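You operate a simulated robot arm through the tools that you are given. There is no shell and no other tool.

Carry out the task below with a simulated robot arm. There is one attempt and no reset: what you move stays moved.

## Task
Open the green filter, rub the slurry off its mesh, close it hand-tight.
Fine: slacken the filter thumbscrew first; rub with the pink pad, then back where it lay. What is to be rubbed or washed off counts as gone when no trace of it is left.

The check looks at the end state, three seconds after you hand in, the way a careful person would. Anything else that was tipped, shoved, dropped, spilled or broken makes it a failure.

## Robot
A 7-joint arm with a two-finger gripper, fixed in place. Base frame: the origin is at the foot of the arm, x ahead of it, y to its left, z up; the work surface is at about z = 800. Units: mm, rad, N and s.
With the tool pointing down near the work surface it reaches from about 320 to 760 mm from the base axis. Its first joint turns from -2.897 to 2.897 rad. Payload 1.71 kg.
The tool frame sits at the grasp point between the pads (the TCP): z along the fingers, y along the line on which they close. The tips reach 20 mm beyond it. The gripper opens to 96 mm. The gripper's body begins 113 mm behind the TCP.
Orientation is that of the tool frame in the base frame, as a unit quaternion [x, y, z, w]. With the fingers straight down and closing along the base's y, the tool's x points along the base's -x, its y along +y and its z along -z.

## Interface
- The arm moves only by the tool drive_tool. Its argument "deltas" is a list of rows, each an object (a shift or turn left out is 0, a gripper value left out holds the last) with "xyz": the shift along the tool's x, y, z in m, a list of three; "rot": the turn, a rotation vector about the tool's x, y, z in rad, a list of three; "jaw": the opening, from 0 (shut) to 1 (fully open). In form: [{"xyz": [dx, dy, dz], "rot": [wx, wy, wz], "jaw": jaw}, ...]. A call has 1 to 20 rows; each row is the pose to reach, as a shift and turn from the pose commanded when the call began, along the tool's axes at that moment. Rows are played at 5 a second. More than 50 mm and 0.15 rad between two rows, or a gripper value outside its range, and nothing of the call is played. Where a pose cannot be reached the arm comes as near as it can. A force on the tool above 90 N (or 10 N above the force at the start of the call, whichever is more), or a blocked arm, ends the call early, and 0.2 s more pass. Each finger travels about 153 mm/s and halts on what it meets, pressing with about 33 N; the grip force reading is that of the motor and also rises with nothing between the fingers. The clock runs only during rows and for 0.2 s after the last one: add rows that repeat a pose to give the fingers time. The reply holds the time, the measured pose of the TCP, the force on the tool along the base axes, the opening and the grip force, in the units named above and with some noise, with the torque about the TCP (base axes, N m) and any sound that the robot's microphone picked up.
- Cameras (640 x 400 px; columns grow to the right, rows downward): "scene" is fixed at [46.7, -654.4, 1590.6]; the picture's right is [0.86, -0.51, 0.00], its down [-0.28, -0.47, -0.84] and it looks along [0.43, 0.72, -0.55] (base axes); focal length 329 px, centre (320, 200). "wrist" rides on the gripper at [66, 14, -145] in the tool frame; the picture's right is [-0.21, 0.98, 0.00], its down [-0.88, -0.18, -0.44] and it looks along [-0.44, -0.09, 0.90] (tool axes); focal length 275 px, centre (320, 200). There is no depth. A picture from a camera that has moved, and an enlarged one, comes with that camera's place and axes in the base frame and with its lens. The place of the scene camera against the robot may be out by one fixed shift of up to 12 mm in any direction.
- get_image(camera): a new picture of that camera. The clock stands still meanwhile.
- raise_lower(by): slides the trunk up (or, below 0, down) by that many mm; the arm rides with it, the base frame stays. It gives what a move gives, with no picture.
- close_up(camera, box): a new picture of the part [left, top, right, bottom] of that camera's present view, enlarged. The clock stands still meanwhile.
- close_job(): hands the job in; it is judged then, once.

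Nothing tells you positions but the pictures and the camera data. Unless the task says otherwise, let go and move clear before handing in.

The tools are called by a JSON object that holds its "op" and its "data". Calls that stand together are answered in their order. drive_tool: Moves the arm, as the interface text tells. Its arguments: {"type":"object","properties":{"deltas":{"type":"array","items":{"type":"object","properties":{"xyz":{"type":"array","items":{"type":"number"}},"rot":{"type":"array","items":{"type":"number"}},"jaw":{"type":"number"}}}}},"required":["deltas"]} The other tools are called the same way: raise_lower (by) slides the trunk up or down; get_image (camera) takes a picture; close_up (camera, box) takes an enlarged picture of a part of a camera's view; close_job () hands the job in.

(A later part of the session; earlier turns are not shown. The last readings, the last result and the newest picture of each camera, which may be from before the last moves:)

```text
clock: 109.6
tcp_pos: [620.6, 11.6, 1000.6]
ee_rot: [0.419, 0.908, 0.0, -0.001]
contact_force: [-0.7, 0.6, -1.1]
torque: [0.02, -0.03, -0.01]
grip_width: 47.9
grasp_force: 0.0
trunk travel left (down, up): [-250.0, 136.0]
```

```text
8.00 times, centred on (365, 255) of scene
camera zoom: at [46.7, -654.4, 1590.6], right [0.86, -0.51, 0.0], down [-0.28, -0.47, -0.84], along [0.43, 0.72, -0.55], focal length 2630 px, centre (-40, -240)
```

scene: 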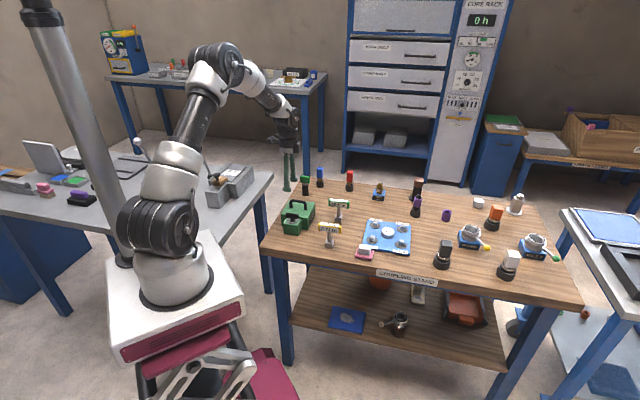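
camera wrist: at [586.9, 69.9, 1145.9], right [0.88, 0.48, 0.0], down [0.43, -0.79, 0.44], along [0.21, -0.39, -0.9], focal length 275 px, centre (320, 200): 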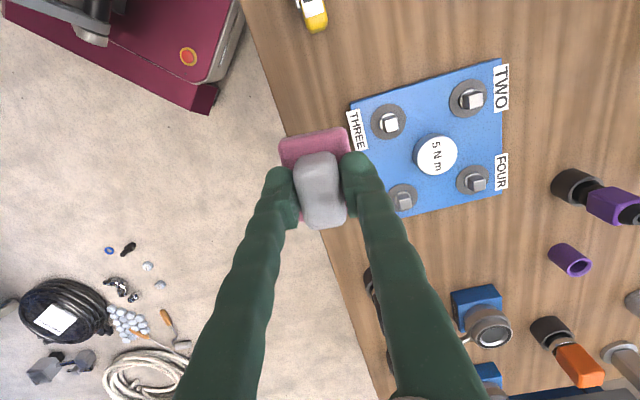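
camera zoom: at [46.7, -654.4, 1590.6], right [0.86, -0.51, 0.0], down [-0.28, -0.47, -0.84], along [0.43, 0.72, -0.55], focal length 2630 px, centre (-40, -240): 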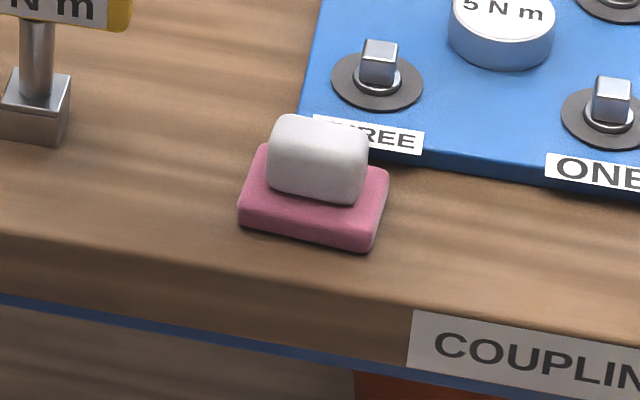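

The pad is back where it lay. Next I close the lid by going back over the handle, gripping its bar and reversing the arc.

{"op": "drive_tool", "data": {"deltas": [{"xyz": [0, 0, -0.02], "jaw": 0.36}, {"xyz": [0.028, 0.022, -0.03]}, {"xyz": [0.056, 0.044, -0.03]}, {"xyz": [0.084, 0.066, -0.03]}, {"xyz": [0.112, 0.088, -0.03]}, {"xyz": [0.14, 0.11, -0.03]}, {"xyz": [0.168, 0.132, -0.03], "rot": [0, 0, -0.02]}, {"xyz": [0.196, 0.154, -0.03], "rot": [0, 0, -0.04]}, {"xyz": [0.224, 0.176, -0.03], "rot": [0, 0, -0.06]}, {"xyz": [0.252, 0.198, -0.03], "rot": [0, 0, -0.079]}, {"xyz": [0.28, 0.219, -0.03], "rot": [0, 0, -0.079]}, {"xyz": [0.3048, 0.2386, -0.03], "rot": [0, 0, -0.079]}, {"xyz": [0.3048, 0.2386, -0.01], "rot": [0, 0, -0.079]}, {"xyz": [0.3048, 0.2386, -0.01], "rot": [0, 0, -0.079]}]}}

{"op": "close_up", "data": {"camera": "wrist", "box": [140, 60, 420, 240]}}

{"op": "close_up", "data": {"camera": "scene", "box": [250, 130, 350, 240]}}

```text
clock: 112.6
tcp_pos: [604.6, 401.1, 1012.1]
ee_rot: [0.383, 0.924, 0.001, -0.002]
contact_force: [-0.5, 0.1, -0.1]
torque: [-0.02, 0.02, -0.01]
grip_width: 34.4
grasp_force: 0.1
trunk travel left (down, up): [-250.0, 136.0]
```

```text
2.22 times, centred on (280, 150) of wrist
camera zoom: at [568.0, 456.7, 1156.2], right [0.84, 0.55, 0.0], down [0.49, -0.75, 0.44], along [0.24, -0.37, -0.9], focal length 612 px, centre (409, 311)
```

zoom: 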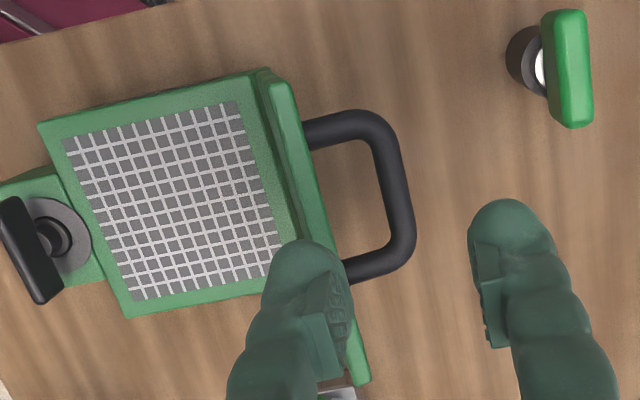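

```text
3.64 times, centred on (300, 185) of scene
camera zoom: at [46.7, -654.4, 1590.6], right [0.86, -0.51, 0.0], down [-0.28, -0.47, -0.84], along [0.43, 0.72, -0.55], focal length 1196 px, centre (393, 254)
```

zoom: 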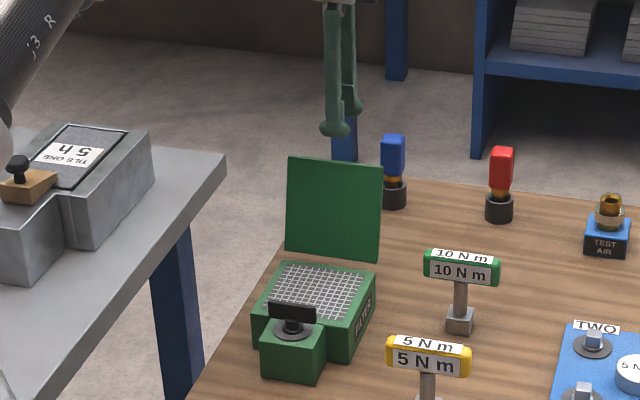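

The lid leans back at about 105–110°, which is tight for getting a finger between it and the bar. First I'll nudge it forward with closed fingertips behind its upper edge.

{"op": "drive_tool", "data": {"deltas": [{"xyz": [0, -0.005, 0], "jaw": 0.0}, {"xyz": [0, -0.0095, 0.01]}, {"xyz": [0, -0.0095, 0.025]}, {"xyz": [0, -0.0095, 0.04]}, {"xyz": [0, -0.0095, 0.055]}, {"xyz": [0, -0.0095, 0.055]}]}}

{"op": "close_up", "data": {"camera": "wrist", "box": [140, 60, 420, 240]}}

{"op": "close_up", "data": {"camera": "scene", "box": [250, 130, 350, 240]}}

```text
clock: 114.0
tcp_pos: [598.4, 392.5, 976.4]
ee_rot: [0.383, 0.924, 0.016, 0.01]
contact_force: [21.8, 2.3, 79.4]
torque: [-0.85, 0.71, 0.16]
grip_width: 0.0
grasp_force: 29.1
trunk travel left (down, up): [-250.0, 136.0]
```

```text
2.22 times, centred on (280, 150) of wrist
camera zoom: at [556.7, 446.5, 1120.6], right [0.84, 0.55, 0.03], down [0.48, -0.76, 0.44], along [0.27, -0.36, -0.9], focal length 612 px, centre (409, 311)
```

zoom: 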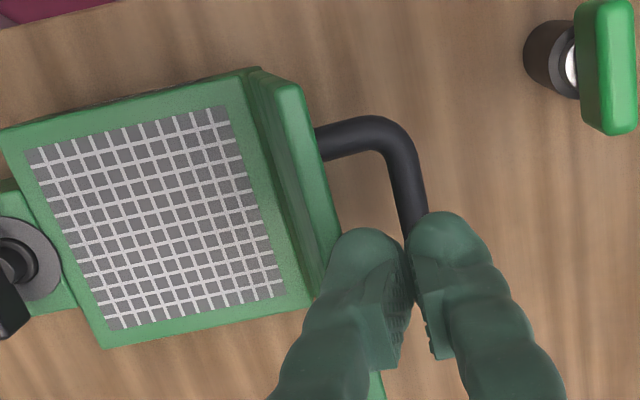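

```text
3.64 times, centred on (300, 185) of scene
camera zoom: at [46.7, -654.4, 1590.6], right [0.86, -0.51, 0.0], down [-0.28, -0.47, -0.84], along [0.43, 0.72, -0.55], focal length 1196 px, centre (393, 254)
```

zoom: 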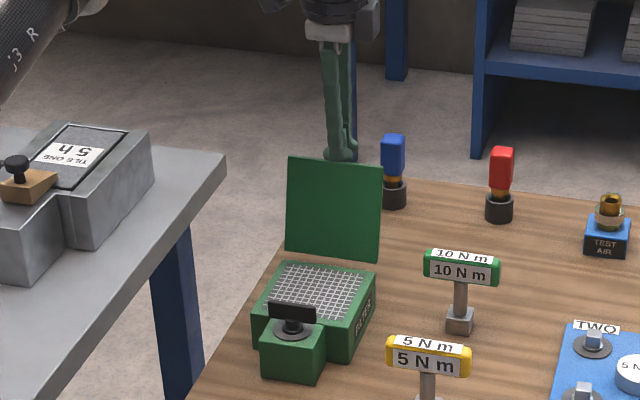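

The left fingertip landed on the lid's top edge. Rising straight away and moving further back.

{"op": "drive_tool", "data": {"deltas": [{"xyz": [0, 0, -0.02]}, {"xyz": [0, 0, -0.045]}, {"xyz": [0, 0.006, -0.045]}, {"xyz": [0, 0.012, -0.045]}, {"xyz": [0, 0.012, -0.045]}]}}

{"op": "close_up", "data": {"camera": "wrist", "box": [140, 60, 420, 240]}}

{"op": "close_up", "data": {"camera": "scene", "box": [250, 130, 350, 240]}}

```text
clock: 115.2
tcp_pos: [606.3, 401.6, 1000.9]
ee_rot: [0.383, 0.924, -0.001, -0.002]
contact_force: [0.5, 1.3, 0.6]
torque: [-0.02, 0.06, 0.02]
grip_width: 0.0
grasp_force: 29.6
trunk travel left (down, up): [-250.0, 136.0]
```

```text
2.22 times, centred on (280, 150) of wrist
camera zoom: at [570.4, 458.3, 1146.0], right [0.84, 0.55, 0.0], down [0.49, -0.75, 0.44], along [0.24, -0.37, -0.9], focal length 612 px, centre (409, 311)
```

zoom: 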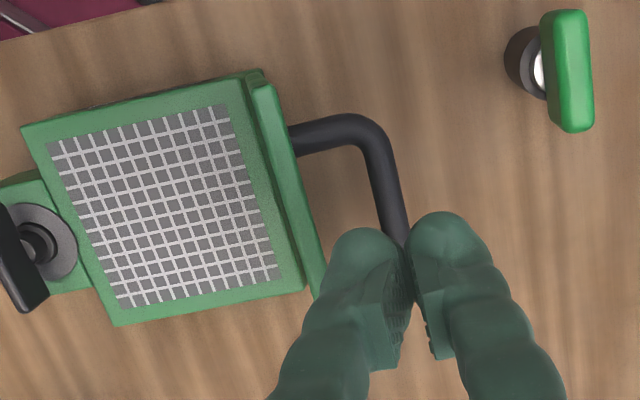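

```text
3.64 times, centred on (300, 185) of scene
camera zoom: at [46.7, -654.4, 1590.6], right [0.86, -0.51, 0.0], down [-0.28, -0.47, -0.84], along [0.43, 0.72, -0.55], focal length 1196 px, centre (393, 254)
```

zoom: 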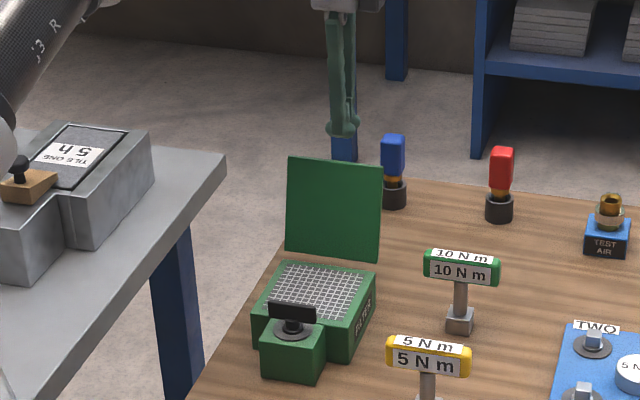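

Clear now. I'll lower the tips behind the lid's upper edge and push it forward gently.

{"op": "drive_tool", "data": {"deltas": [{"xyz": [0, 0, 0.015]}, {"xyz": [0, 0, 0.03]}, {"xyz": [0, 0, 0.043]}, {"xyz": [0, -0.006, 0.043]}, {"xyz": [0, -0.013, 0.043]}, {"xyz": [0, -0.02, 0.043]}, {"xyz": [0, -0.026, 0.043]}, {"xyz": [0, -0.026, 0.043]}]}}

{"op": "close_up", "data": {"camera": "wrist", "box": [140, 60, 420, 240]}}

{"op": "close_up", "data": {"camera": "scene", "box": [250, 130, 350, 240]}}

```text
clock: 117.0
tcp_pos: [586.1, 383.1, 958.4]
ee_rot: [0.383, 0.924, 0.001, -0.001]
contact_force: [0.4, -0.1, -0.8]
torque: [0.05, -0.02, 0.01]
grip_width: 0.0
grasp_force: 29.6
trunk travel left (down, up): [-250.0, 136.0]
```

```text
2.22 times, centred on (280, 150) of wrist
camera zoom: at [549.7, 438.9, 1102.8], right [0.84, 0.55, 0.0], down [0.49, -0.75, 0.44], along [0.24, -0.37, -0.9], focal length 612 px, centre (409, 311)
```

zoom: 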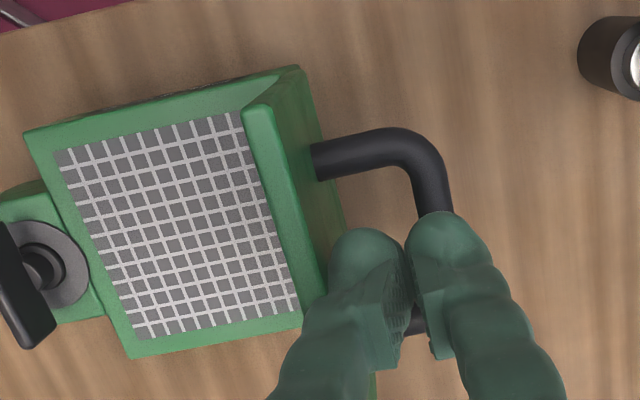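

```text
3.64 times, centred on (300, 185) of scene
camera zoom: at [46.7, -654.4, 1590.6], right [0.86, -0.51, 0.0], down [-0.28, -0.47, -0.84], along [0.43, 0.72, -0.55], focal length 1196 px, centre (393, 254)
```

zoom: 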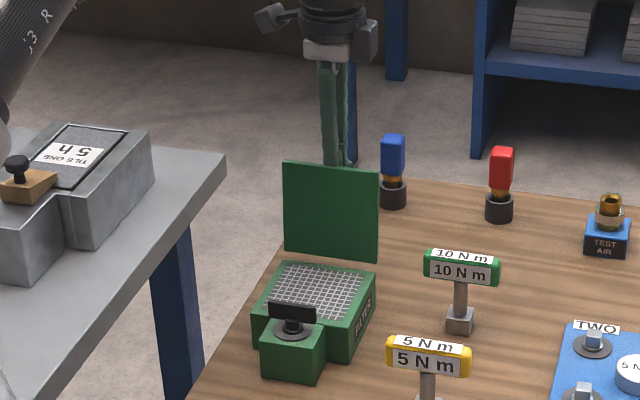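

The lid follows the push easily. Pushing it a little further, to about vertical.

{"op": "drive_tool", "data": {"deltas": [{"xyz": [0, -0.004, 0]}, {"xyz": [0, -0.008, 0]}, {"xyz": [0, -0.011, 0]}, {"xyz": [0, -0.011, 0]}]}}

{"op": "close_up", "data": {"camera": "wrist", "box": [140, 60, 420, 240]}}

{"op": "close_up", "data": {"camera": "scene", "box": [250, 130, 350, 240]}}

```text
clock: 118.0
tcp_pos: [580.1, 374.6, 958.0]
ee_rot: [0.384, 0.923, 0.001, -0.001]
contact_force: [0.1, 0.3, -0.2]
torque: [-0.03, 0.03, -0.01]
grip_width: 0.1
grasp_force: 29.8
trunk travel left (down, up): [-250.0, 136.0]
```

```text
2.22 times, centred on (280, 150) of wrist
camera zoom: at [542.3, 431.1, 1103.0], right [0.84, 0.55, 0.0], down [0.49, -0.75, 0.44], along [0.24, -0.37, -0.9], focal length 612 px, centre (409, 311)
```

zoom: 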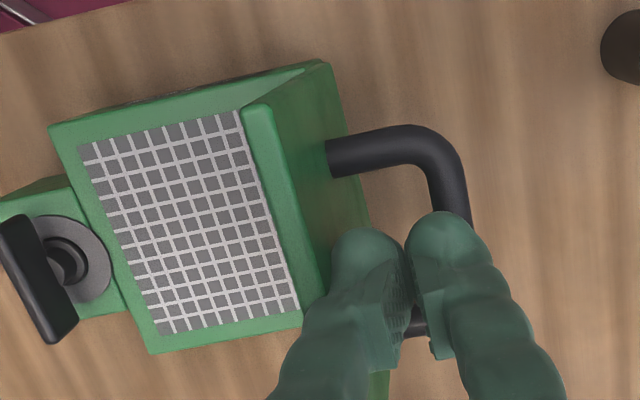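

```text
3.64 times, centred on (300, 185) of scene
camera zoom: at [46.7, -654.4, 1590.6], right [0.86, -0.51, 0.0], down [-0.28, -0.47, -0.84], along [0.43, 0.72, -0.55], focal length 1196 px, centre (393, 254)
```

zoom: 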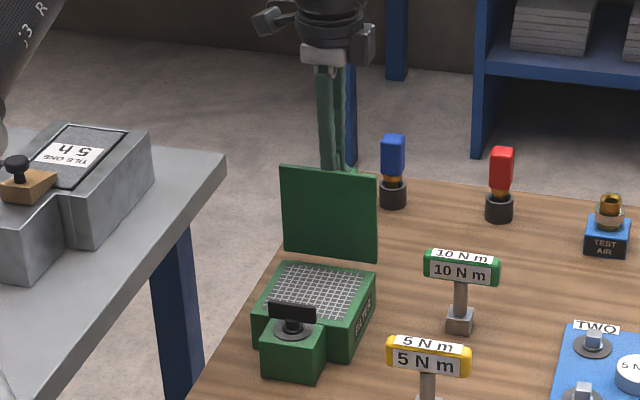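

The lid stands near 95°. I'll shift over the bar, open modestly so the front finger sits between lid and bar, go down and grip it.

{"op": "drive_tool", "data": {"deltas": [{"xyz": [0, 0.006, 0]}, {"xyz": [0, 0.013, 0], "jaw": 0.1}, {"xyz": [0, 0.013, 0], "jaw": 0.2}, {"xyz": [0, 0.013, 0], "jaw": 0.29}, {"xyz": [0, 0.013, 0], "jaw": 0.29}]}}

{"op": "close_up", "data": {"camera": "wrist", "box": [140, 60, 420, 240]}}

{"op": "close_up", "data": {"camera": "scene", "box": [250, 130, 350, 240]}}

```text
clock: 119.2
tcp_pos: [588.0, 383.6, 959.3]
ee_rot: [0.383, 0.924, 0.001, -0.003]
contact_force: [0.0, -0.7, 0.3]
torque: [-0.02, -0.01, -0.02]
grip_width: 27.9
grasp_force: 0.0
trunk travel left (down, up): [-250.0, 136.0]
```

```text
2.22 times, centred on (280, 150) of wrist
camera zoom: at [552.0, 440.2, 1103.0], right [0.84, 0.55, 0.0], down [0.49, -0.75, 0.44], along [0.24, -0.37, -0.9], focal length 612 px, centre (409, 311)
```

zoom: 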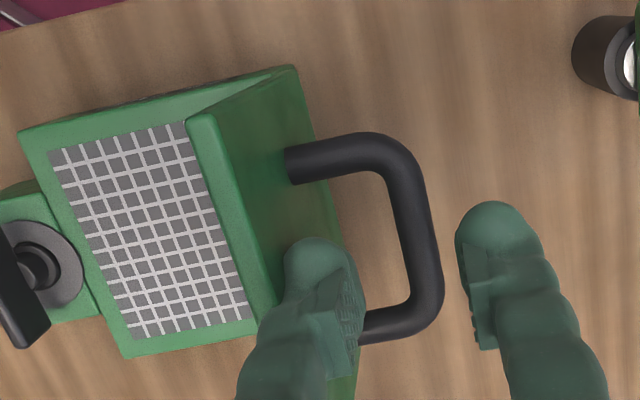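

```text
3.64 times, centred on (300, 185) of scene
camera zoom: at [46.7, -654.4, 1590.6], right [0.86, -0.51, 0.0], down [-0.28, -0.47, -0.84], along [0.43, 0.72, -0.55], focal length 1196 px, centre (393, 254)
```

zoom: 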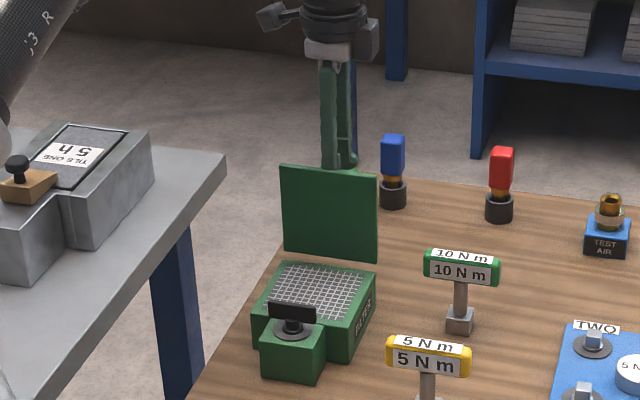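

The lid holds at about 95°. I'll centre on the bar (+3 mm), go down and close.

{"op": "drive_tool", "data": {"deltas": [{"xyz": [-0.002, 0.003, 0.01]}, {"xyz": [-0.002, 0.003, 0.025]}, {"xyz": [-0.002, 0.003, 0.04]}, {"xyz": [-0.002, 0.003, 0.053]}, {"xyz": [-0.002, 0.003, 0.062]}, {"xyz": [-0.002, 0.003, 0.062]}]}}

{"op": "close_up", "data": {"camera": "wrist", "box": [140, 60, 420, 240]}}

```text
clock: 120.6
tcp_pos: [591.5, 384.5, 896.2]
ee_rot: [0.382, 0.924, 0.001, -0.001]
contact_force: [0.9, -0.8, -0.2]
torque: [-0.02, 0.02, 0.01]
grip_width: 27.7
grasp_force: 0.0
trunk travel left (down, up): [-250.0, 136.0]
```

```text
2.22 times, centred on (280, 150) of wrist
camera zoom: at [554.8, 440.2, 1041.3], right [0.84, 0.55, 0.0], down [0.49, -0.75, 0.44], along [0.24, -0.37, -0.9], focal length 612 px, centre (409, 311)
```

zoom: 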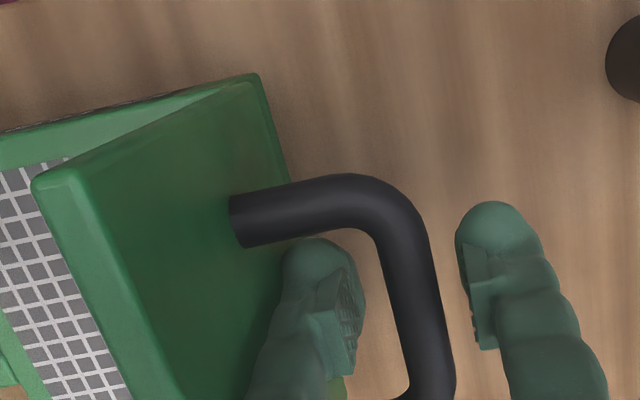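

The bar is between the fingers with no contact. Closing on it now.

{"op": "drive_tool", "data": {"deltas": [{"jaw": 0.2}, {"jaw": 0.1}, {"jaw": 0.0}, {"jaw": 0.0}, {"jaw": 0.0}]}}

{"op": "close_up", "data": {"camera": "wrist", "box": [140, 60, 420, 240]}}

{"op": "close_up", "data": {"camera": "scene", "box": [250, 130, 350, 240]}}

```text
clock: 121.8
tcp_pos: [590.7, 383.7, 897.4]
ee_rot: [0.383, 0.924, 0.0, -0.002]
contact_force: [1.3, 0.1, 0.2]
torque: [-0.01, -0.04, 0.62]
grip_width: 6.2
grasp_force: 33.4
trunk travel left (down, up): [-250.0, 136.0]
```

```text
2.22 times, centred on (280, 150) of wrist
camera zoom: at [554.7, 440.3, 1041.4], right [0.84, 0.55, 0.0], down [0.49, -0.75, 0.44], along [0.24, -0.37, -0.9], focal length 612 px, centre (409, 311)
```

zoom: 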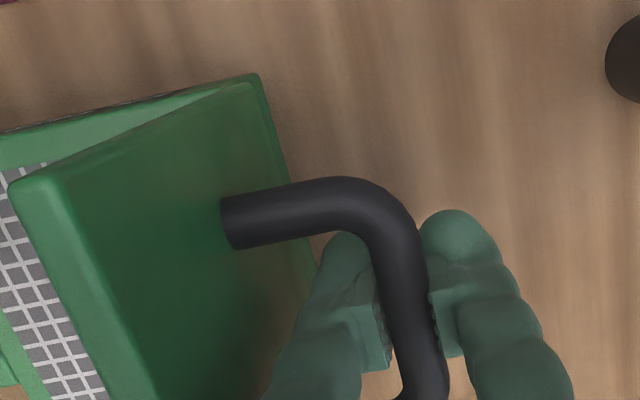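

```text
3.64 times, centred on (300, 185) of scene
camera zoom: at [46.7, -654.4, 1590.6], right [0.86, -0.51, 0.0], down [-0.28, -0.47, -0.84], along [0.43, 0.72, -0.55], focal length 1196 px, centre (393, 254)
```

zoom: 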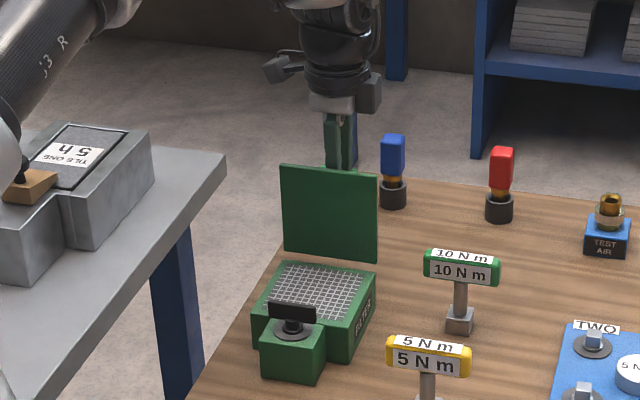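

Gripped at 6.2 mm. Now closing along the reverse arc, in two parts.

{"op": "drive_tool", "data": {"deltas": [{"xyz": [0, -0.0066, -0.0049]}, {"xyz": [0, -0.0138, -0.0089]}, {"xyz": [0, -0.0215, -0.012]}, {"xyz": [0, -0.0294, -0.0141]}, {"xyz": [0, -0.0376, -0.0153]}, {"xyz": [0, -0.0458, -0.0154]}, {"xyz": [0, -0.054, -0.0146]}, {"xyz": [0, -0.0621, -0.0128]}, {"xyz": [0, -0.0621, -0.0128]}]}}

{"op": "close_up", "data": {"camera": "scene", "box": [250, 130, 350, 240]}}

```text
clock: 123.8
tcp_pos: [547.7, 341.1, 908.5]
ee_rot: [0.383, 0.924, 0.001, -0.002]
contact_force: [6.6, -1.6, -9.3]
torque: [-0.01, -0.13, 0.4]
grip_width: 6.2
grasp_force: 33.5
trunk travel left (down, up): [-250.0, 136.0]
```

```text
3.64 times, centred on (300, 185) of scene
camera zoom: at [46.7, -654.4, 1590.6], right [0.86, -0.51, 0.0], down [-0.28, -0.47, -0.84], along [0.43, 0.72, -0.55], focal length 1196 px, centre (393, 254)
```

zoom: 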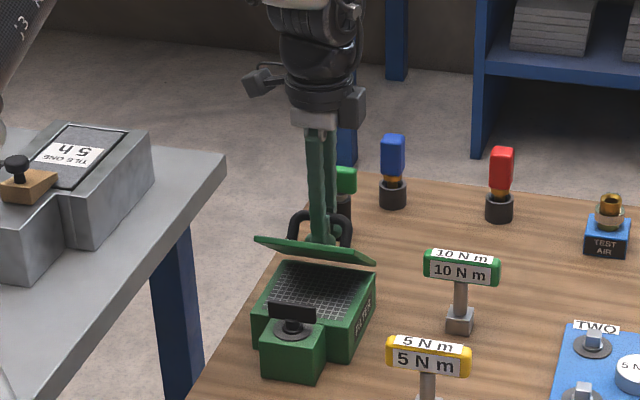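

{"op": "drive_tool", "data": {"deltas": [{"xyz": [0, -0.0077, 0.0029]}, {"xyz": [0, -0.0151, 0.0066]}, {"xyz": [0, -0.0219, 0.0112]}, {"xyz": [0, -0.0281, 0.0166]}, {"xyz": [0, -0.0337, 0.0227]}, {"xyz": [0, -0.0366, 0.0267]}, {"xyz": [0, -0.0366, 0.0267]}]}}

{"op": "close_up", "data": {"camera": "scene", "box": [270, 170, 340, 240]}}

```text
clock: 125.4
tcp_pos: [520.6, 316.0, 883.1]
ee_rot: [0.383, 0.924, 0.0, -0.001]
contact_force: [6.9, 2.5, -4.0]
torque: [0.06, 0.0, 0.02]
grip_width: 5.9
grasp_force: 33.7
trunk travel left (down, up): [-250.0, 136.0]
```

```text
5.71 times, centred on (305, 205) of scene
camera zoom: at [46.7, -654.4, 1590.6], right [0.86, -0.51, 0.0], down [-0.28, -0.47, -0.84], along [0.43, 0.72, -0.55], focal length 1879 px, centre (406, 171)
```

zoom: 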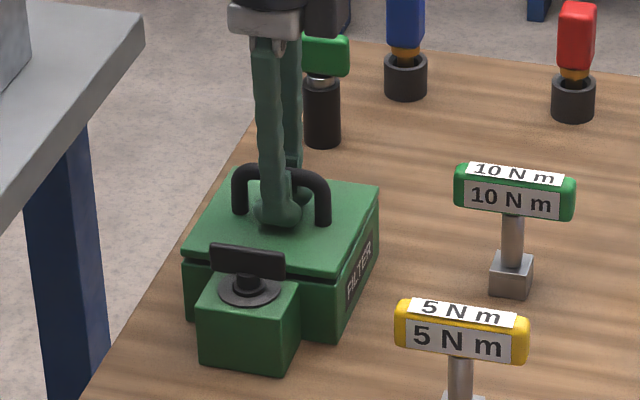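

The lid is shut. Releasing and rising, then moving over the thumbscrew wing.

{"op": "drive_tool", "data": {"deltas": [{"jaw": 0.15}, {"jaw": 0.3}, {"jaw": 0.42}, {"xyz": [0, 0, -0.015], "jaw": 0.42}, {"xyz": [0, 0, -0.045]}, {"xyz": [0, 0, -0.08]}, {"xyz": [0, 0, -0.08]}]}}

{"op": "close_up", "data": {"camera": "scene", "box": [275, 180, 325, 240]}}

{"op": "close_up", "data": {"camera": "wrist", "box": [180, 60, 400, 220]}}

```text
clock: 127.0
tcp_pos: [521.0, 314.2, 964.0]
ee_rot: [0.382, 0.924, 0.0, -0.002]
contact_force: [-0.6, 0.1, -0.6]
torque: [-0.01, 0.0, 0.03]
grip_width: 40.0
grasp_force: 0.1
trunk travel left (down, up): [-250.0, 136.0]
```

```text
6.67 times, centred on (300, 210) of scene
camera zoom: at [46.7, -654.4, 1590.6], right [0.86, -0.51, 0.0], down [-0.28, -0.47, -0.84], along [0.43, 0.72, -0.55], focal length 2192 px, centre (453, 133)
```

zoom: 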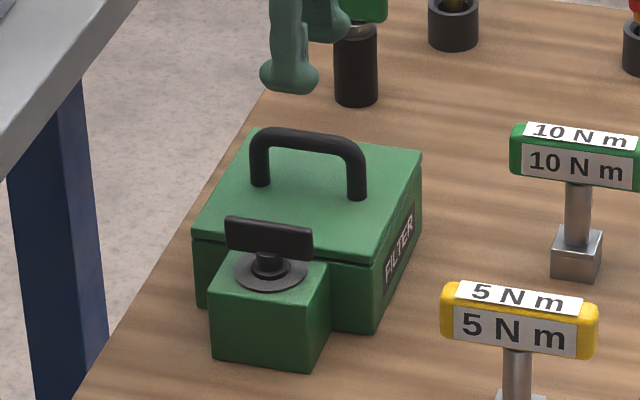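

```text
2.50 times, centred on (290, 140) of wrist
camera zoom: at [484.9, 370.5, 1108.9], right [0.84, 0.55, 0.0], down [0.49, -0.75, 0.44], along [0.24, -0.37, -0.9], focal length 688 px, centre (395, 350)
```

zoom: 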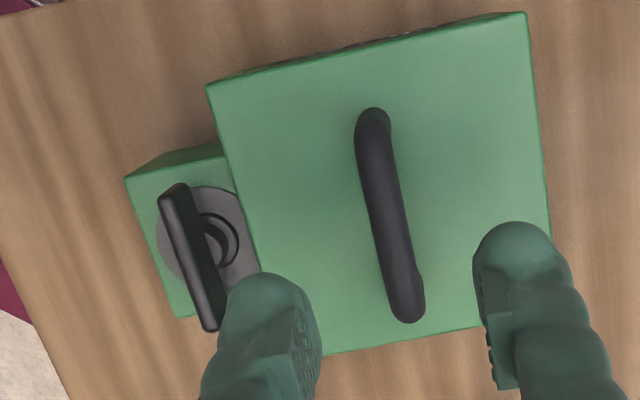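

The lid sits fully closed, as at the start. Moving over the wing, which now runs along the block's front.

{"op": "drive_tool", "data": {"deltas": [{"xyz": [0.0005, -0.018, 0]}, {"xyz": [0.001, -0.037, 0]}, {"xyz": [0.0015, -0.055, 0.0]}, {"xyz": [0.002, -0.073, 0.0]}, {"xyz": [0.002, -0.073, 0.02]}, {"xyz": [0.002, -0.073, 0.04]}, {"xyz": [0.002, -0.073, 0.04]}]}}

{"op": "close_up", "data": {"camera": "wrist", "box": [220, 80, 420, 240]}}

{"op": "close_up", "data": {"camera": "scene", "box": [275, 180, 325, 240]}}

```text
clock: 128.6
tcp_pos: [468.7, 263.7, 921.4]
ee_rot: [0.383, 0.924, 0.002, -0.001]
contact_force: [-0.4, 0.5, 0.8]
torque: [0.01, -0.01, -0.02]
grip_width: 40.4
grasp_force: 0.1
trunk travel left (down, up): [-250.0, 136.0]
```

```text
2.50 times, centred on (320, 160) of wrist
camera zoom: at [431.7, 321.0, 1065.4], right [0.84, 0.55, 0.0], down [0.49, -0.75, 0.44], along [0.24, -0.37, -0.9], focal length 688 px, centre (320, 300)
```

zoom: 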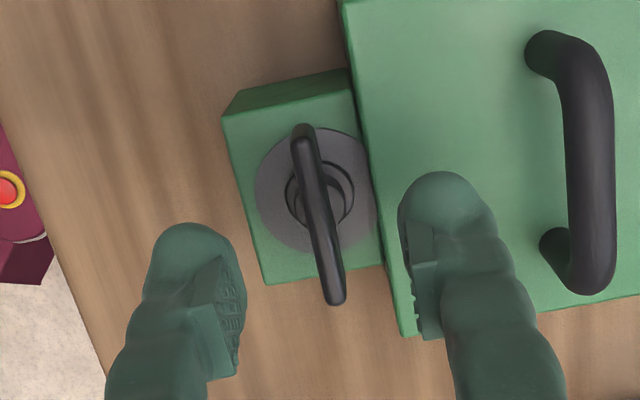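

```text
6.67 times, centred on (300, 210) of scene
camera zoom: at [46.7, -654.4, 1590.6], right [0.86, -0.51, 0.0], down [-0.28, -0.47, -0.84], along [0.43, 0.72, -0.55], focal length 2192 px, centre (453, 133)
```

zoom: 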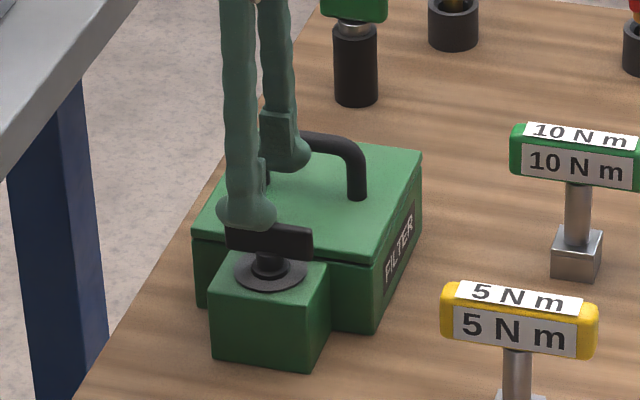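

The wing is exactly along the tool's closing plane. Going down to the earlier good grip height and closing.

{"op": "drive_tool", "data": {"deltas": [{"xyz": [0.001, 0.0005, 0.01], "jaw": 0.3}, {"xyz": [0.001, 0.0005, 0.022]}, {"xyz": [0.001, 0.0005, 0.031]}, {"xyz": [0.001, 0.0005, 0.036]}, {"xyz": [0.001, 0.0005, 0.036], "jaw": 0.2}, {"xyz": [0.001, 0.0005, 0.036], "jaw": 0.1}, {"xyz": [0.001, 0.0005, 0.036], "jaw": 0.0}, {"xyz": [0.001, 0.0005, 0.036], "jaw": 0.0}, {"xyz": [0.001, 0.0005, 0.036], "jaw": 0.0}]}}

{"op": "close_up", "data": {"camera": "wrist", "box": [220, 80, 420, 240]}}

{"op": "close_up", "data": {"camera": "scene", "box": [275, 180, 325, 240]}}

```text
clock: 130.6
tcp_pos: [468.0, 264.9, 885.4]
ee_rot: [0.383, 0.924, 0.001, -0.001]
contact_force: [-1.7, -2.7, -2.9]
torque: [-0.08, -0.03, 0.01]
grip_width: 5.9
grasp_force: 34.7
trunk travel left (down, up): [-250.0, 136.0]
```

```text
2.50 times, centred on (320, 160) of wrist
camera zoom: at [431.4, 321.1, 1030.3], right [0.84, 0.55, 0.0], down [0.49, -0.75, 0.44], along [0.24, -0.37, -0.9], focal length 688 px, centre (320, 300)
```

zoom: 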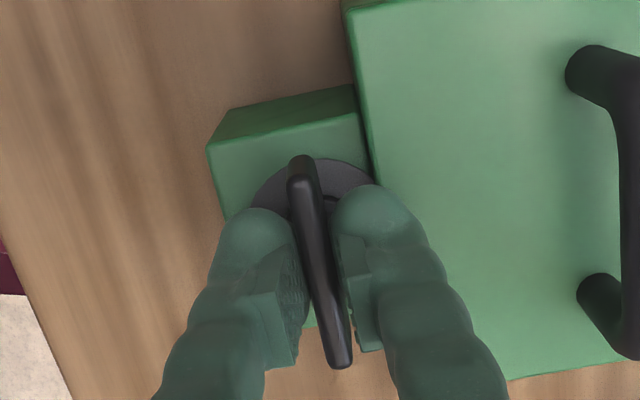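

```text
6.67 times, centred on (300, 210) of scene
camera zoom: at [46.7, -654.4, 1590.6], right [0.86, -0.51, 0.0], down [-0.28, -0.47, -0.84], along [0.43, 0.72, -0.55], focal length 2192 px, centre (453, 133)
```

zoom: 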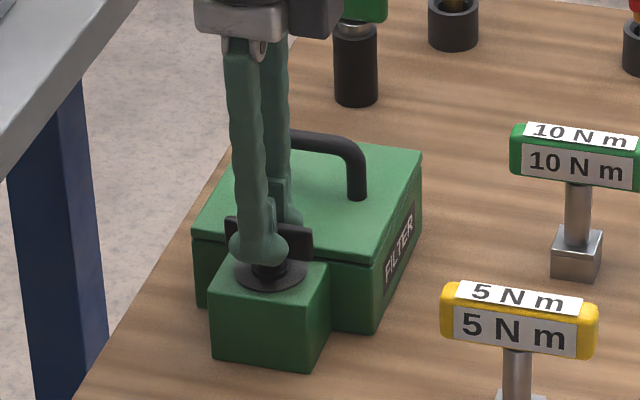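

The wing is gripped at 5.9 mm. Turning clockwise to tighten.

{"op": "drive_tool", "data": {"deltas": [{"rot": [0, 0, 0.08]}, {"rot": [0, 0, 0.16]}, {"rot": [0, 0, 0.24]}, {"rot": [0, 0, 0.32]}, {"rot": [0, 0, 0.4]}, {"rot": [0, 0, 0.48]}, {"rot": [0, 0, 0.56]}, {"rot": [0, 0, 0.64]}, {"rot": [0, 0, 0.72]}, {"rot": [0, 0, 0.8]}, {"rot": [0, 0, 0.8]}]}}

{"op": "close_up", "data": {"camera": "scene", "box": [275, 180, 325, 240]}}

```text
clock: 133.0
tcp_pos: [469.3, 266.4, 886.2]
ee_rot: [0.712, 0.702, 0.0, -0.002]
contact_force: [5.0, -4.1, -19.2]
torque: [-0.07, -0.02, -0.04]
grip_width: 6.0
grasp_force: 35.3
trunk travel left (down, up): [-250.0, 136.0]
```

```text
6.67 times, centred on (300, 210) of scene
camera zoom: at [46.7, -654.4, 1590.6], right [0.86, -0.51, 0.0], down [-0.28, -0.47, -0.84], along [0.43, 0.72, -0.55], focal length 2192 px, centre (453, 133)
```

zoom: 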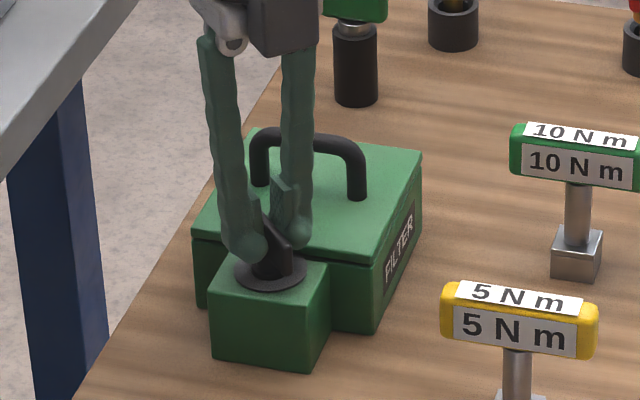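

{"op": "drive_tool", "data": {"deltas": [{"xyz": [0, 0, 0.0012], "rot": [0, 0, 0.08]}, {"xyz": [0, 0, 0.0015], "rot": [0, 0, 0.16]}, {"xyz": [0, 0, 0.0015], "rot": [0, 0, 0.24]}, {"xyz": [0, 0, 0.0015], "rot": [0, 0, 0.32]}, {"xyz": [0, 0, 0.0015], "rot": [0, 0, 0.4]}, {"xyz": [0, 0, 0.0015], "rot": [0, 0, 0.48]}, {"xyz": [0, 0, 0.0015], "rot": [0, 0, 0.56]}, {"xyz": [0, 0, 0.0015], "rot": [0, 0, 0.64]}, {"xyz": [0, 0, 0.0015], "rot": [0, 0, 0.64]}]}}

{"op": "close_up", "data": {"camera": "scene", "box": [275, 180, 325, 240]}}

```text
clock: 135.0
tcp_pos: [469.4, 265.3, 886.2]
ee_rot: [0.897, 0.442, 0.001, -0.001]
contact_force: [17.9, -3.7, 15.5]
torque: [0.0, -0.27, 0.06]
grip_width: 6.1
grasp_force: 34.4
trunk travel left (down, up): [-250.0, 136.0]
```

```text
6.67 times, centred on (300, 210) of scene
camera zoom: at [46.7, -654.4, 1590.6], right [0.86, -0.51, 0.0], down [-0.28, -0.47, -0.84], along [0.43, 0.72, -0.55], focal length 2192 px, centre (453, 133)
```

zoom: 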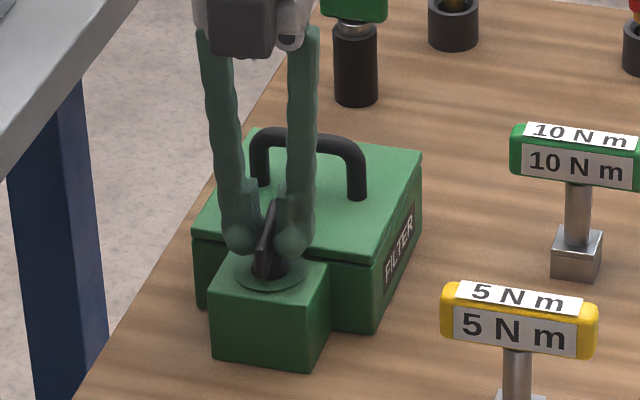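

Nearly back to the start angle, and the disc under the wing shows green again as it did at first. I'll finish in small steps, watching the torque.

{"op": "drive_tool", "data": {"deltas": [{"rot": [0, 0, 0.05]}, {"rot": [0, 0, 0.1]}, {"rot": [0, 0, 0.14]}, {"rot": [0, 0, 0.14]}]}}

```text
clock: 136.0
tcp_pos: [469.1, 263.5, 885.5]
ee_rot: [0.926, 0.378, 0.002, -0.001]
contact_force: [21.0, -2.9, 24.7]
torque: [0.02, -0.33, 0.06]
grip_width: 6.3
grasp_force: 34.1
trunk travel left (down, up): [-250.0, 136.0]
```

{"op": "drive_tool", "data": {"deltas": [{"rot": [0, 0, 0.04]}, {"rot": [0, 0, 0.08]}, {"rot": [0, 0, 0.12]}, {"rot": [0, 0, 0.12]}]}}

{"op": "close_up", "data": {"camera": "scene", "box": [275, 180, 325, 240]}}

{"op": "close_up", "data": {"camera": "wrist", "box": [220, 80, 420, 240]}}

```text
clock: 137.0
tcp_pos: [470.4, 264.4, 884.2]
ee_rot: [0.947, 0.321, 0.0, -0.001]
contact_force: [19.9, -3.2, 18.6]
torque: [0.14, -0.53, 0.03]
grip_width: 6.1
grasp_force: 34.4
trunk travel left (down, up): [-250.0, 136.0]
```

```text
6.67 times, centred on (300, 210) of scene
camera zoom: at [46.7, -654.4, 1590.6], right [0.86, -0.51, 0.0], down [-0.28, -0.47, -0.84], along [0.43, 0.72, -0.55], focal length 2192 px, centre (453, 133)
```

zoom: 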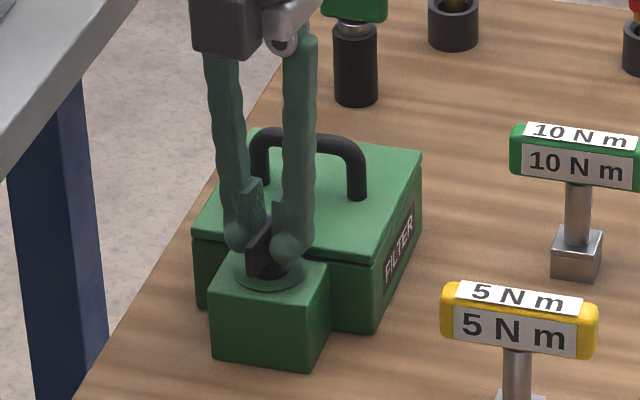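

```text
2.50 times, centred on (320, 160) of wrist
camera zoom: at [529.6, 293.5, 1029.5], right [0.43, -0.9, 0.0], down [-0.81, -0.39, 0.44], along [-0.4, -0.19, -0.9], focal length 688 px, centre (320, 300)
```

zoom: 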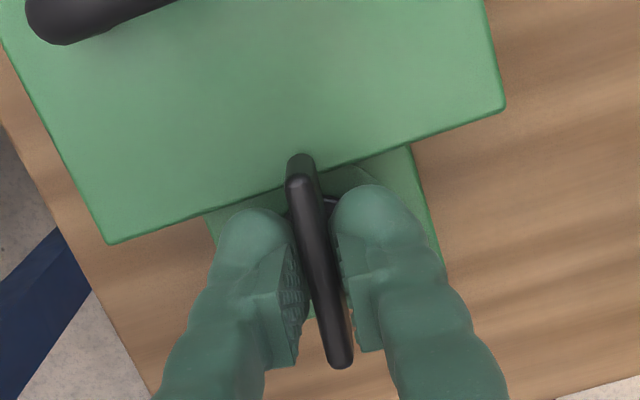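

It still turns freely just past the original angle. I'll keep tightening in small steps until I feel a stop.

{"op": "drive_tool", "data": {"deltas": [{"xyz": [0.001, 0.0008, 0], "rot": [0, 0, 0.04]}, {"xyz": [0.001, 0.0008, 0], "rot": [0, 0, 0.08]}, {"xyz": [0.001, 0.0008, 0], "rot": [0, 0, 0.12]}, {"xyz": [0.001, 0.0008, 0], "rot": [0, 0, 0.12]}]}}

{"op": "drive_tool", "data": {"deltas": [{"rot": [0, 0, 0.04]}, {"rot": [0, 0, 0.08]}, {"rot": [0, 0, 0.12]}, {"rot": [0, 0, 0.12]}]}}

{"op": "close_up", "data": {"camera": "wrist", "box": [220, 80, 420, 240]}}

```text
clock: 138.0
tcp_pos: [471.2, 265.4, 885.5]
ee_rot: [0.965, 0.264, -0.001, -0.002]
contact_force: [14.2, -7.2, 15.3]
torque: [-0.08, -0.29, 0.02]
grip_width: 6.3
grasp_force: 34.3
trunk travel left (down, up): [-250.0, 136.0]
```

```text
clock: 139.0
tcp_pos: [469.7, 264.9, 884.6]
ee_rot: [0.979, 0.206, -0.002, -0.002]
contact_force: [12.2, -10.5, 9.4]
torque: [-0.17, -0.07, -0.01]
grip_width: 5.9
grasp_force: 34.1
trunk travel left (down, up): [-250.0, 136.0]
```

```text
2.50 times, centred on (320, 160) of wrist
camera zoom: at [535.2, 278.2, 1029.1], right [0.21, -0.98, 0.0], down [-0.88, -0.19, 0.45], along [-0.44, -0.09, -0.89], focal length 688 px, centre (320, 300)
```

zoom: 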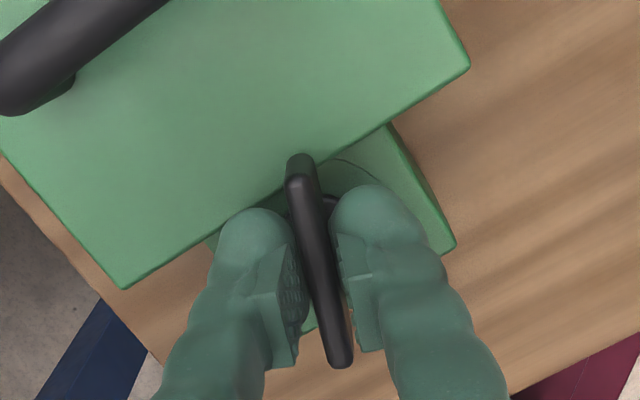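

No stop felt yet, about 21° past the start angle. I'll continue carefully.

{"op": "drive_tool", "data": {"deltas": [{"rot": [0, 0, 0.04]}, {"rot": [0, 0, 0.08]}, {"rot": [0, 0, 0.12]}, {"rot": [0, 0, 0.12]}]}}

{"op": "close_up", "data": {"camera": "wrist", "box": [220, 80, 420, 240]}}

{"op": "close_up", "data": {"camera": "scene", "box": [275, 190, 315, 240]}}

```text
clock: 140.0
tcp_pos: [469.0, 263.7, 884.8]
ee_rot: [0.989, 0.147, -0.001, -0.002]
contact_force: [8.7, -15.3, 6.5]
torque: [-0.17, -0.27, -0.04]
grip_width: 6.0
grasp_force: 34.4
trunk travel left (down, up): [-250.0, 136.0]
```

```text
2.50 times, centred on (320, 160) of wrist
camera zoom: at [536.4, 270.1, 1029.1], right [0.09, -1.0, 0.0], down [-0.89, -0.08, 0.45], along [-0.45, -0.04, -0.89], focal length 688 px, centre (320, 300)
```

zoom: 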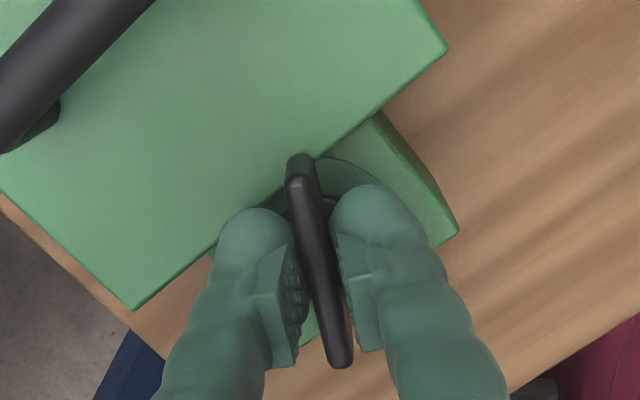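

```text
8.00 times, centred on (295, 215) of scene
camera zoom: at [46.7, -654.4, 1590.6], right [0.86, -0.51, 0.0], down [-0.28, -0.47, -0.84], along [0.43, 0.72, -0.55], focal length 2630 px, centre (520, 80)
```

zoom: 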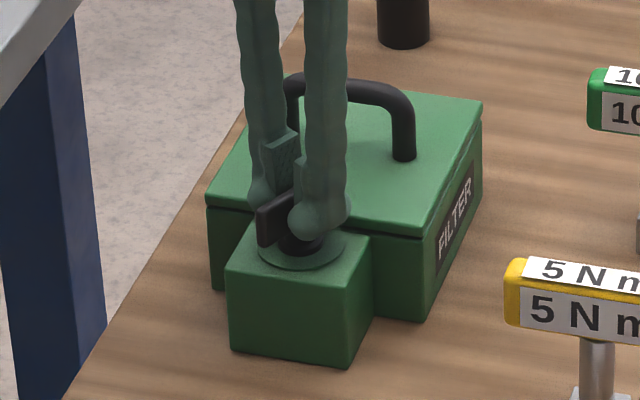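

{"op": "drive_tool", "data": {"deltas": [{"rot": [0, 0, 0.04]}, {"rot": [0, 0, 0.08]}, {"rot": [0, 0, 0.12]}, {"rot": [0, 0, 0.15]}, {"rot": [0, 0, 0.15]}]}}

{"op": "close_up", "data": {"camera": "wrist", "box": [220, 80, 420, 240]}}

```text
clock: 141.2
tcp_pos: [470.2, 263.9, 885.1]
ee_rot: [0.997, 0.073, -0.001, -0.002]
contact_force: [9.0, -15.1, 6.0]
torque: [-0.31, 0.23, -0.03]
grip_width: 6.4
grasp_force: 35.1
trunk travel left (down, up): [-250.0, 136.0]
```

```text
2.50 times, centred on (320, 160) of wrist
camera zoom: at [536.4, 259.9, 1029.2], right [-0.06, -1.0, 0.0], down [-0.89, 0.06, 0.45], along [-0.45, 0.03, -0.89], focal length 688 px, centre (320, 300)
```

zoom: 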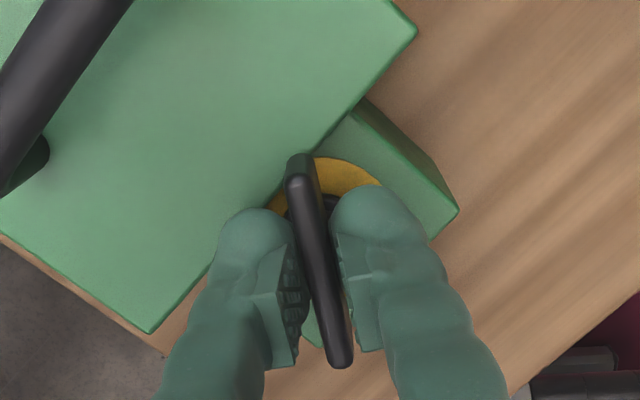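

The disc under the wing just turned amber. Grey meant slack and green was how I found it, so amber most likely means beyond hand-tight. I'll back off to the original angle in the green band.

{"op": "drive_tool", "data": {"deltas": [{"rot": [0, 0, -0.08]}, {"rot": [0, 0, -0.16]}, {"rot": [0, 0, -0.24]}, {"rot": [0, 0, -0.32]}, {"rot": [0, 0, -0.4]}, {"rot": [0, 0, -0.46]}, {"rot": [0, 0, -0.46]}]}}

{"op": "close_up", "data": {"camera": "wrist", "box": [220, 80, 420, 240]}}

{"op": "close_up", "data": {"camera": "scene", "box": [275, 190, 315, 240]}}

```text
clock: 142.8
tcp_pos: [468.9, 263.4, 883.9]
ee_rot: [0.954, 0.299, 0.0, -0.002]
contact_force: [4.7, -12.4, 1.0]
torque: [-0.24, 0.01, -0.02]
grip_width: 6.3
grasp_force: 34.2
trunk travel left (down, up): [-250.0, 136.0]
```

```text
2.50 times, centred on (320, 160) of wrist
camera zoom: at [531.2, 290.3, 1029.3], right [0.39, -0.92, 0.0], down [-0.82, -0.35, 0.45], along [-0.41, -0.17, -0.9], focal length 688 px, centre (320, 300)
```

zoom: 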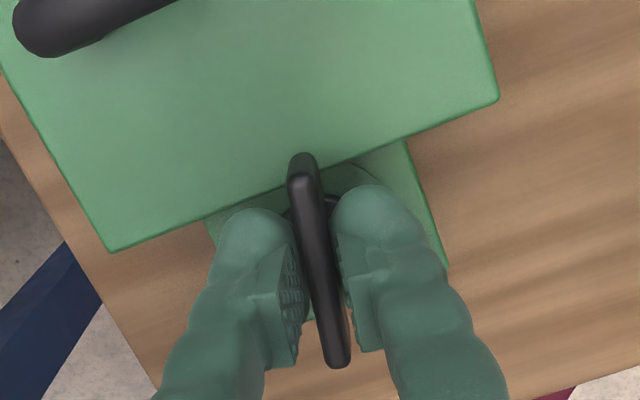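

```text
8.00 times, centred on (295, 215) of scene
camera zoom: at [46.7, -654.4, 1590.6], right [0.86, -0.51, 0.0], down [-0.28, -0.47, -0.84], along [0.43, 0.72, -0.55], focal length 2630 px, centre (520, 80)
```

zoom: 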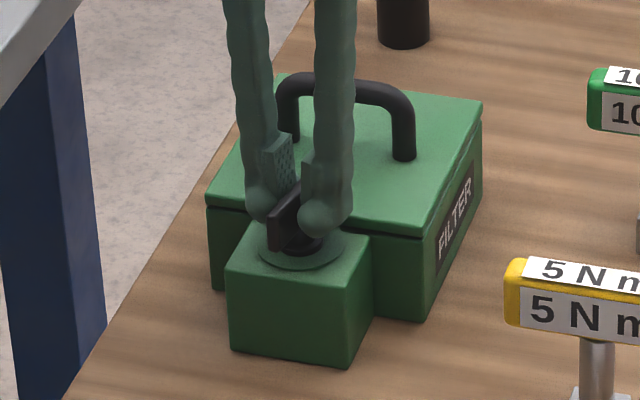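

Green again. I'll ease back to the original wing angle (about 45°), release and inspect.

{"op": "drive_tool", "data": {"deltas": [{"rot": [0, 0, -0.08]}, {"rot": [0, 0, -0.16]}, {"rot": [0, 0, -0.16]}, {"rot": [0, 0, -0.16], "jaw": 0.12}, {"rot": [0, 0, -0.16], "jaw": 0.25}, {"rot": [0, 0, -0.16], "jaw": 0.25}, {"xyz": [0, 0, -0.02], "rot": [0, 0, -0.16]}, {"xyz": [0, 0, -0.05], "rot": [0, 0, -0.16]}, {"xyz": [0, 0, -0.09], "rot": [0, 0, -0.16]}, {"xyz": [0, 0, -0.09], "rot": [0, 0, -0.16]}]}}

{"op": "close_up", "data": {"camera": "wrist", "box": [220, 60, 420, 220]}}

{"op": "close_up", "data": {"camera": "scene", "box": [270, 180, 340, 240]}}

```text
clock: 145.0
tcp_pos: [468.2, 263.5, 974.7]
ee_rot: [0.928, 0.374, -0.001, -0.001]
contact_force: [-0.7, 0.7, 0.4]
torque: [-0.01, 0.04, 0.01]
grip_width: 24.1
grasp_force: 0.2
trunk travel left (down, up): [-250.0, 136.0]
```

```text
2.50 times, centred on (320, 140) of wrist
camera zoom: at [525.6, 299.8, 1119.0], right [0.53, -0.85, 0.0], down [-0.76, -0.48, 0.45], along [-0.38, -0.23, -0.9], focal length 688 px, centre (320, 350)
```

zoom: 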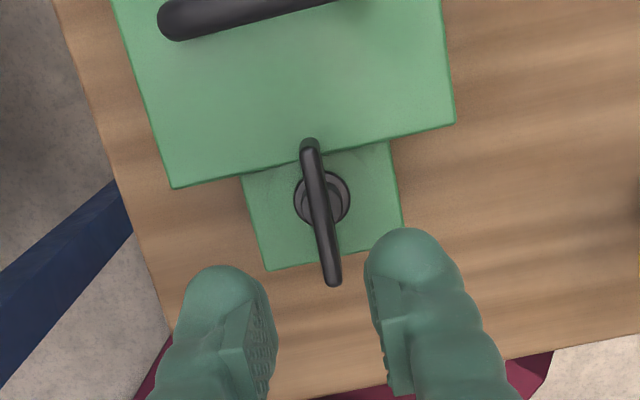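

```text
6.67 times, centred on (305, 210) of scene
camera zoom: at [46.7, -654.4, 1590.6], right [0.86, -0.51, 0.0], down [-0.28, -0.47, -0.84], along [0.43, 0.72, -0.55], focal length 2192 px, centre (420, 133)
```

zoom: 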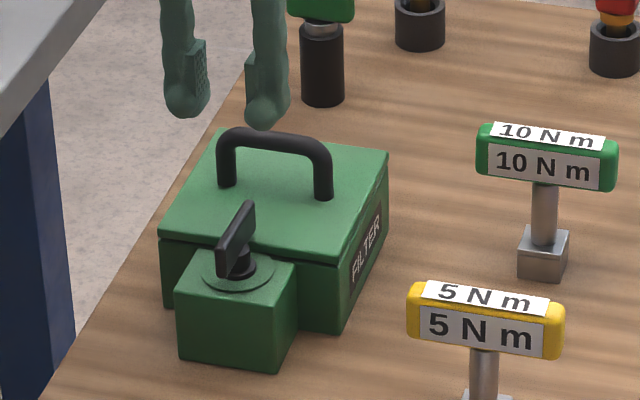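

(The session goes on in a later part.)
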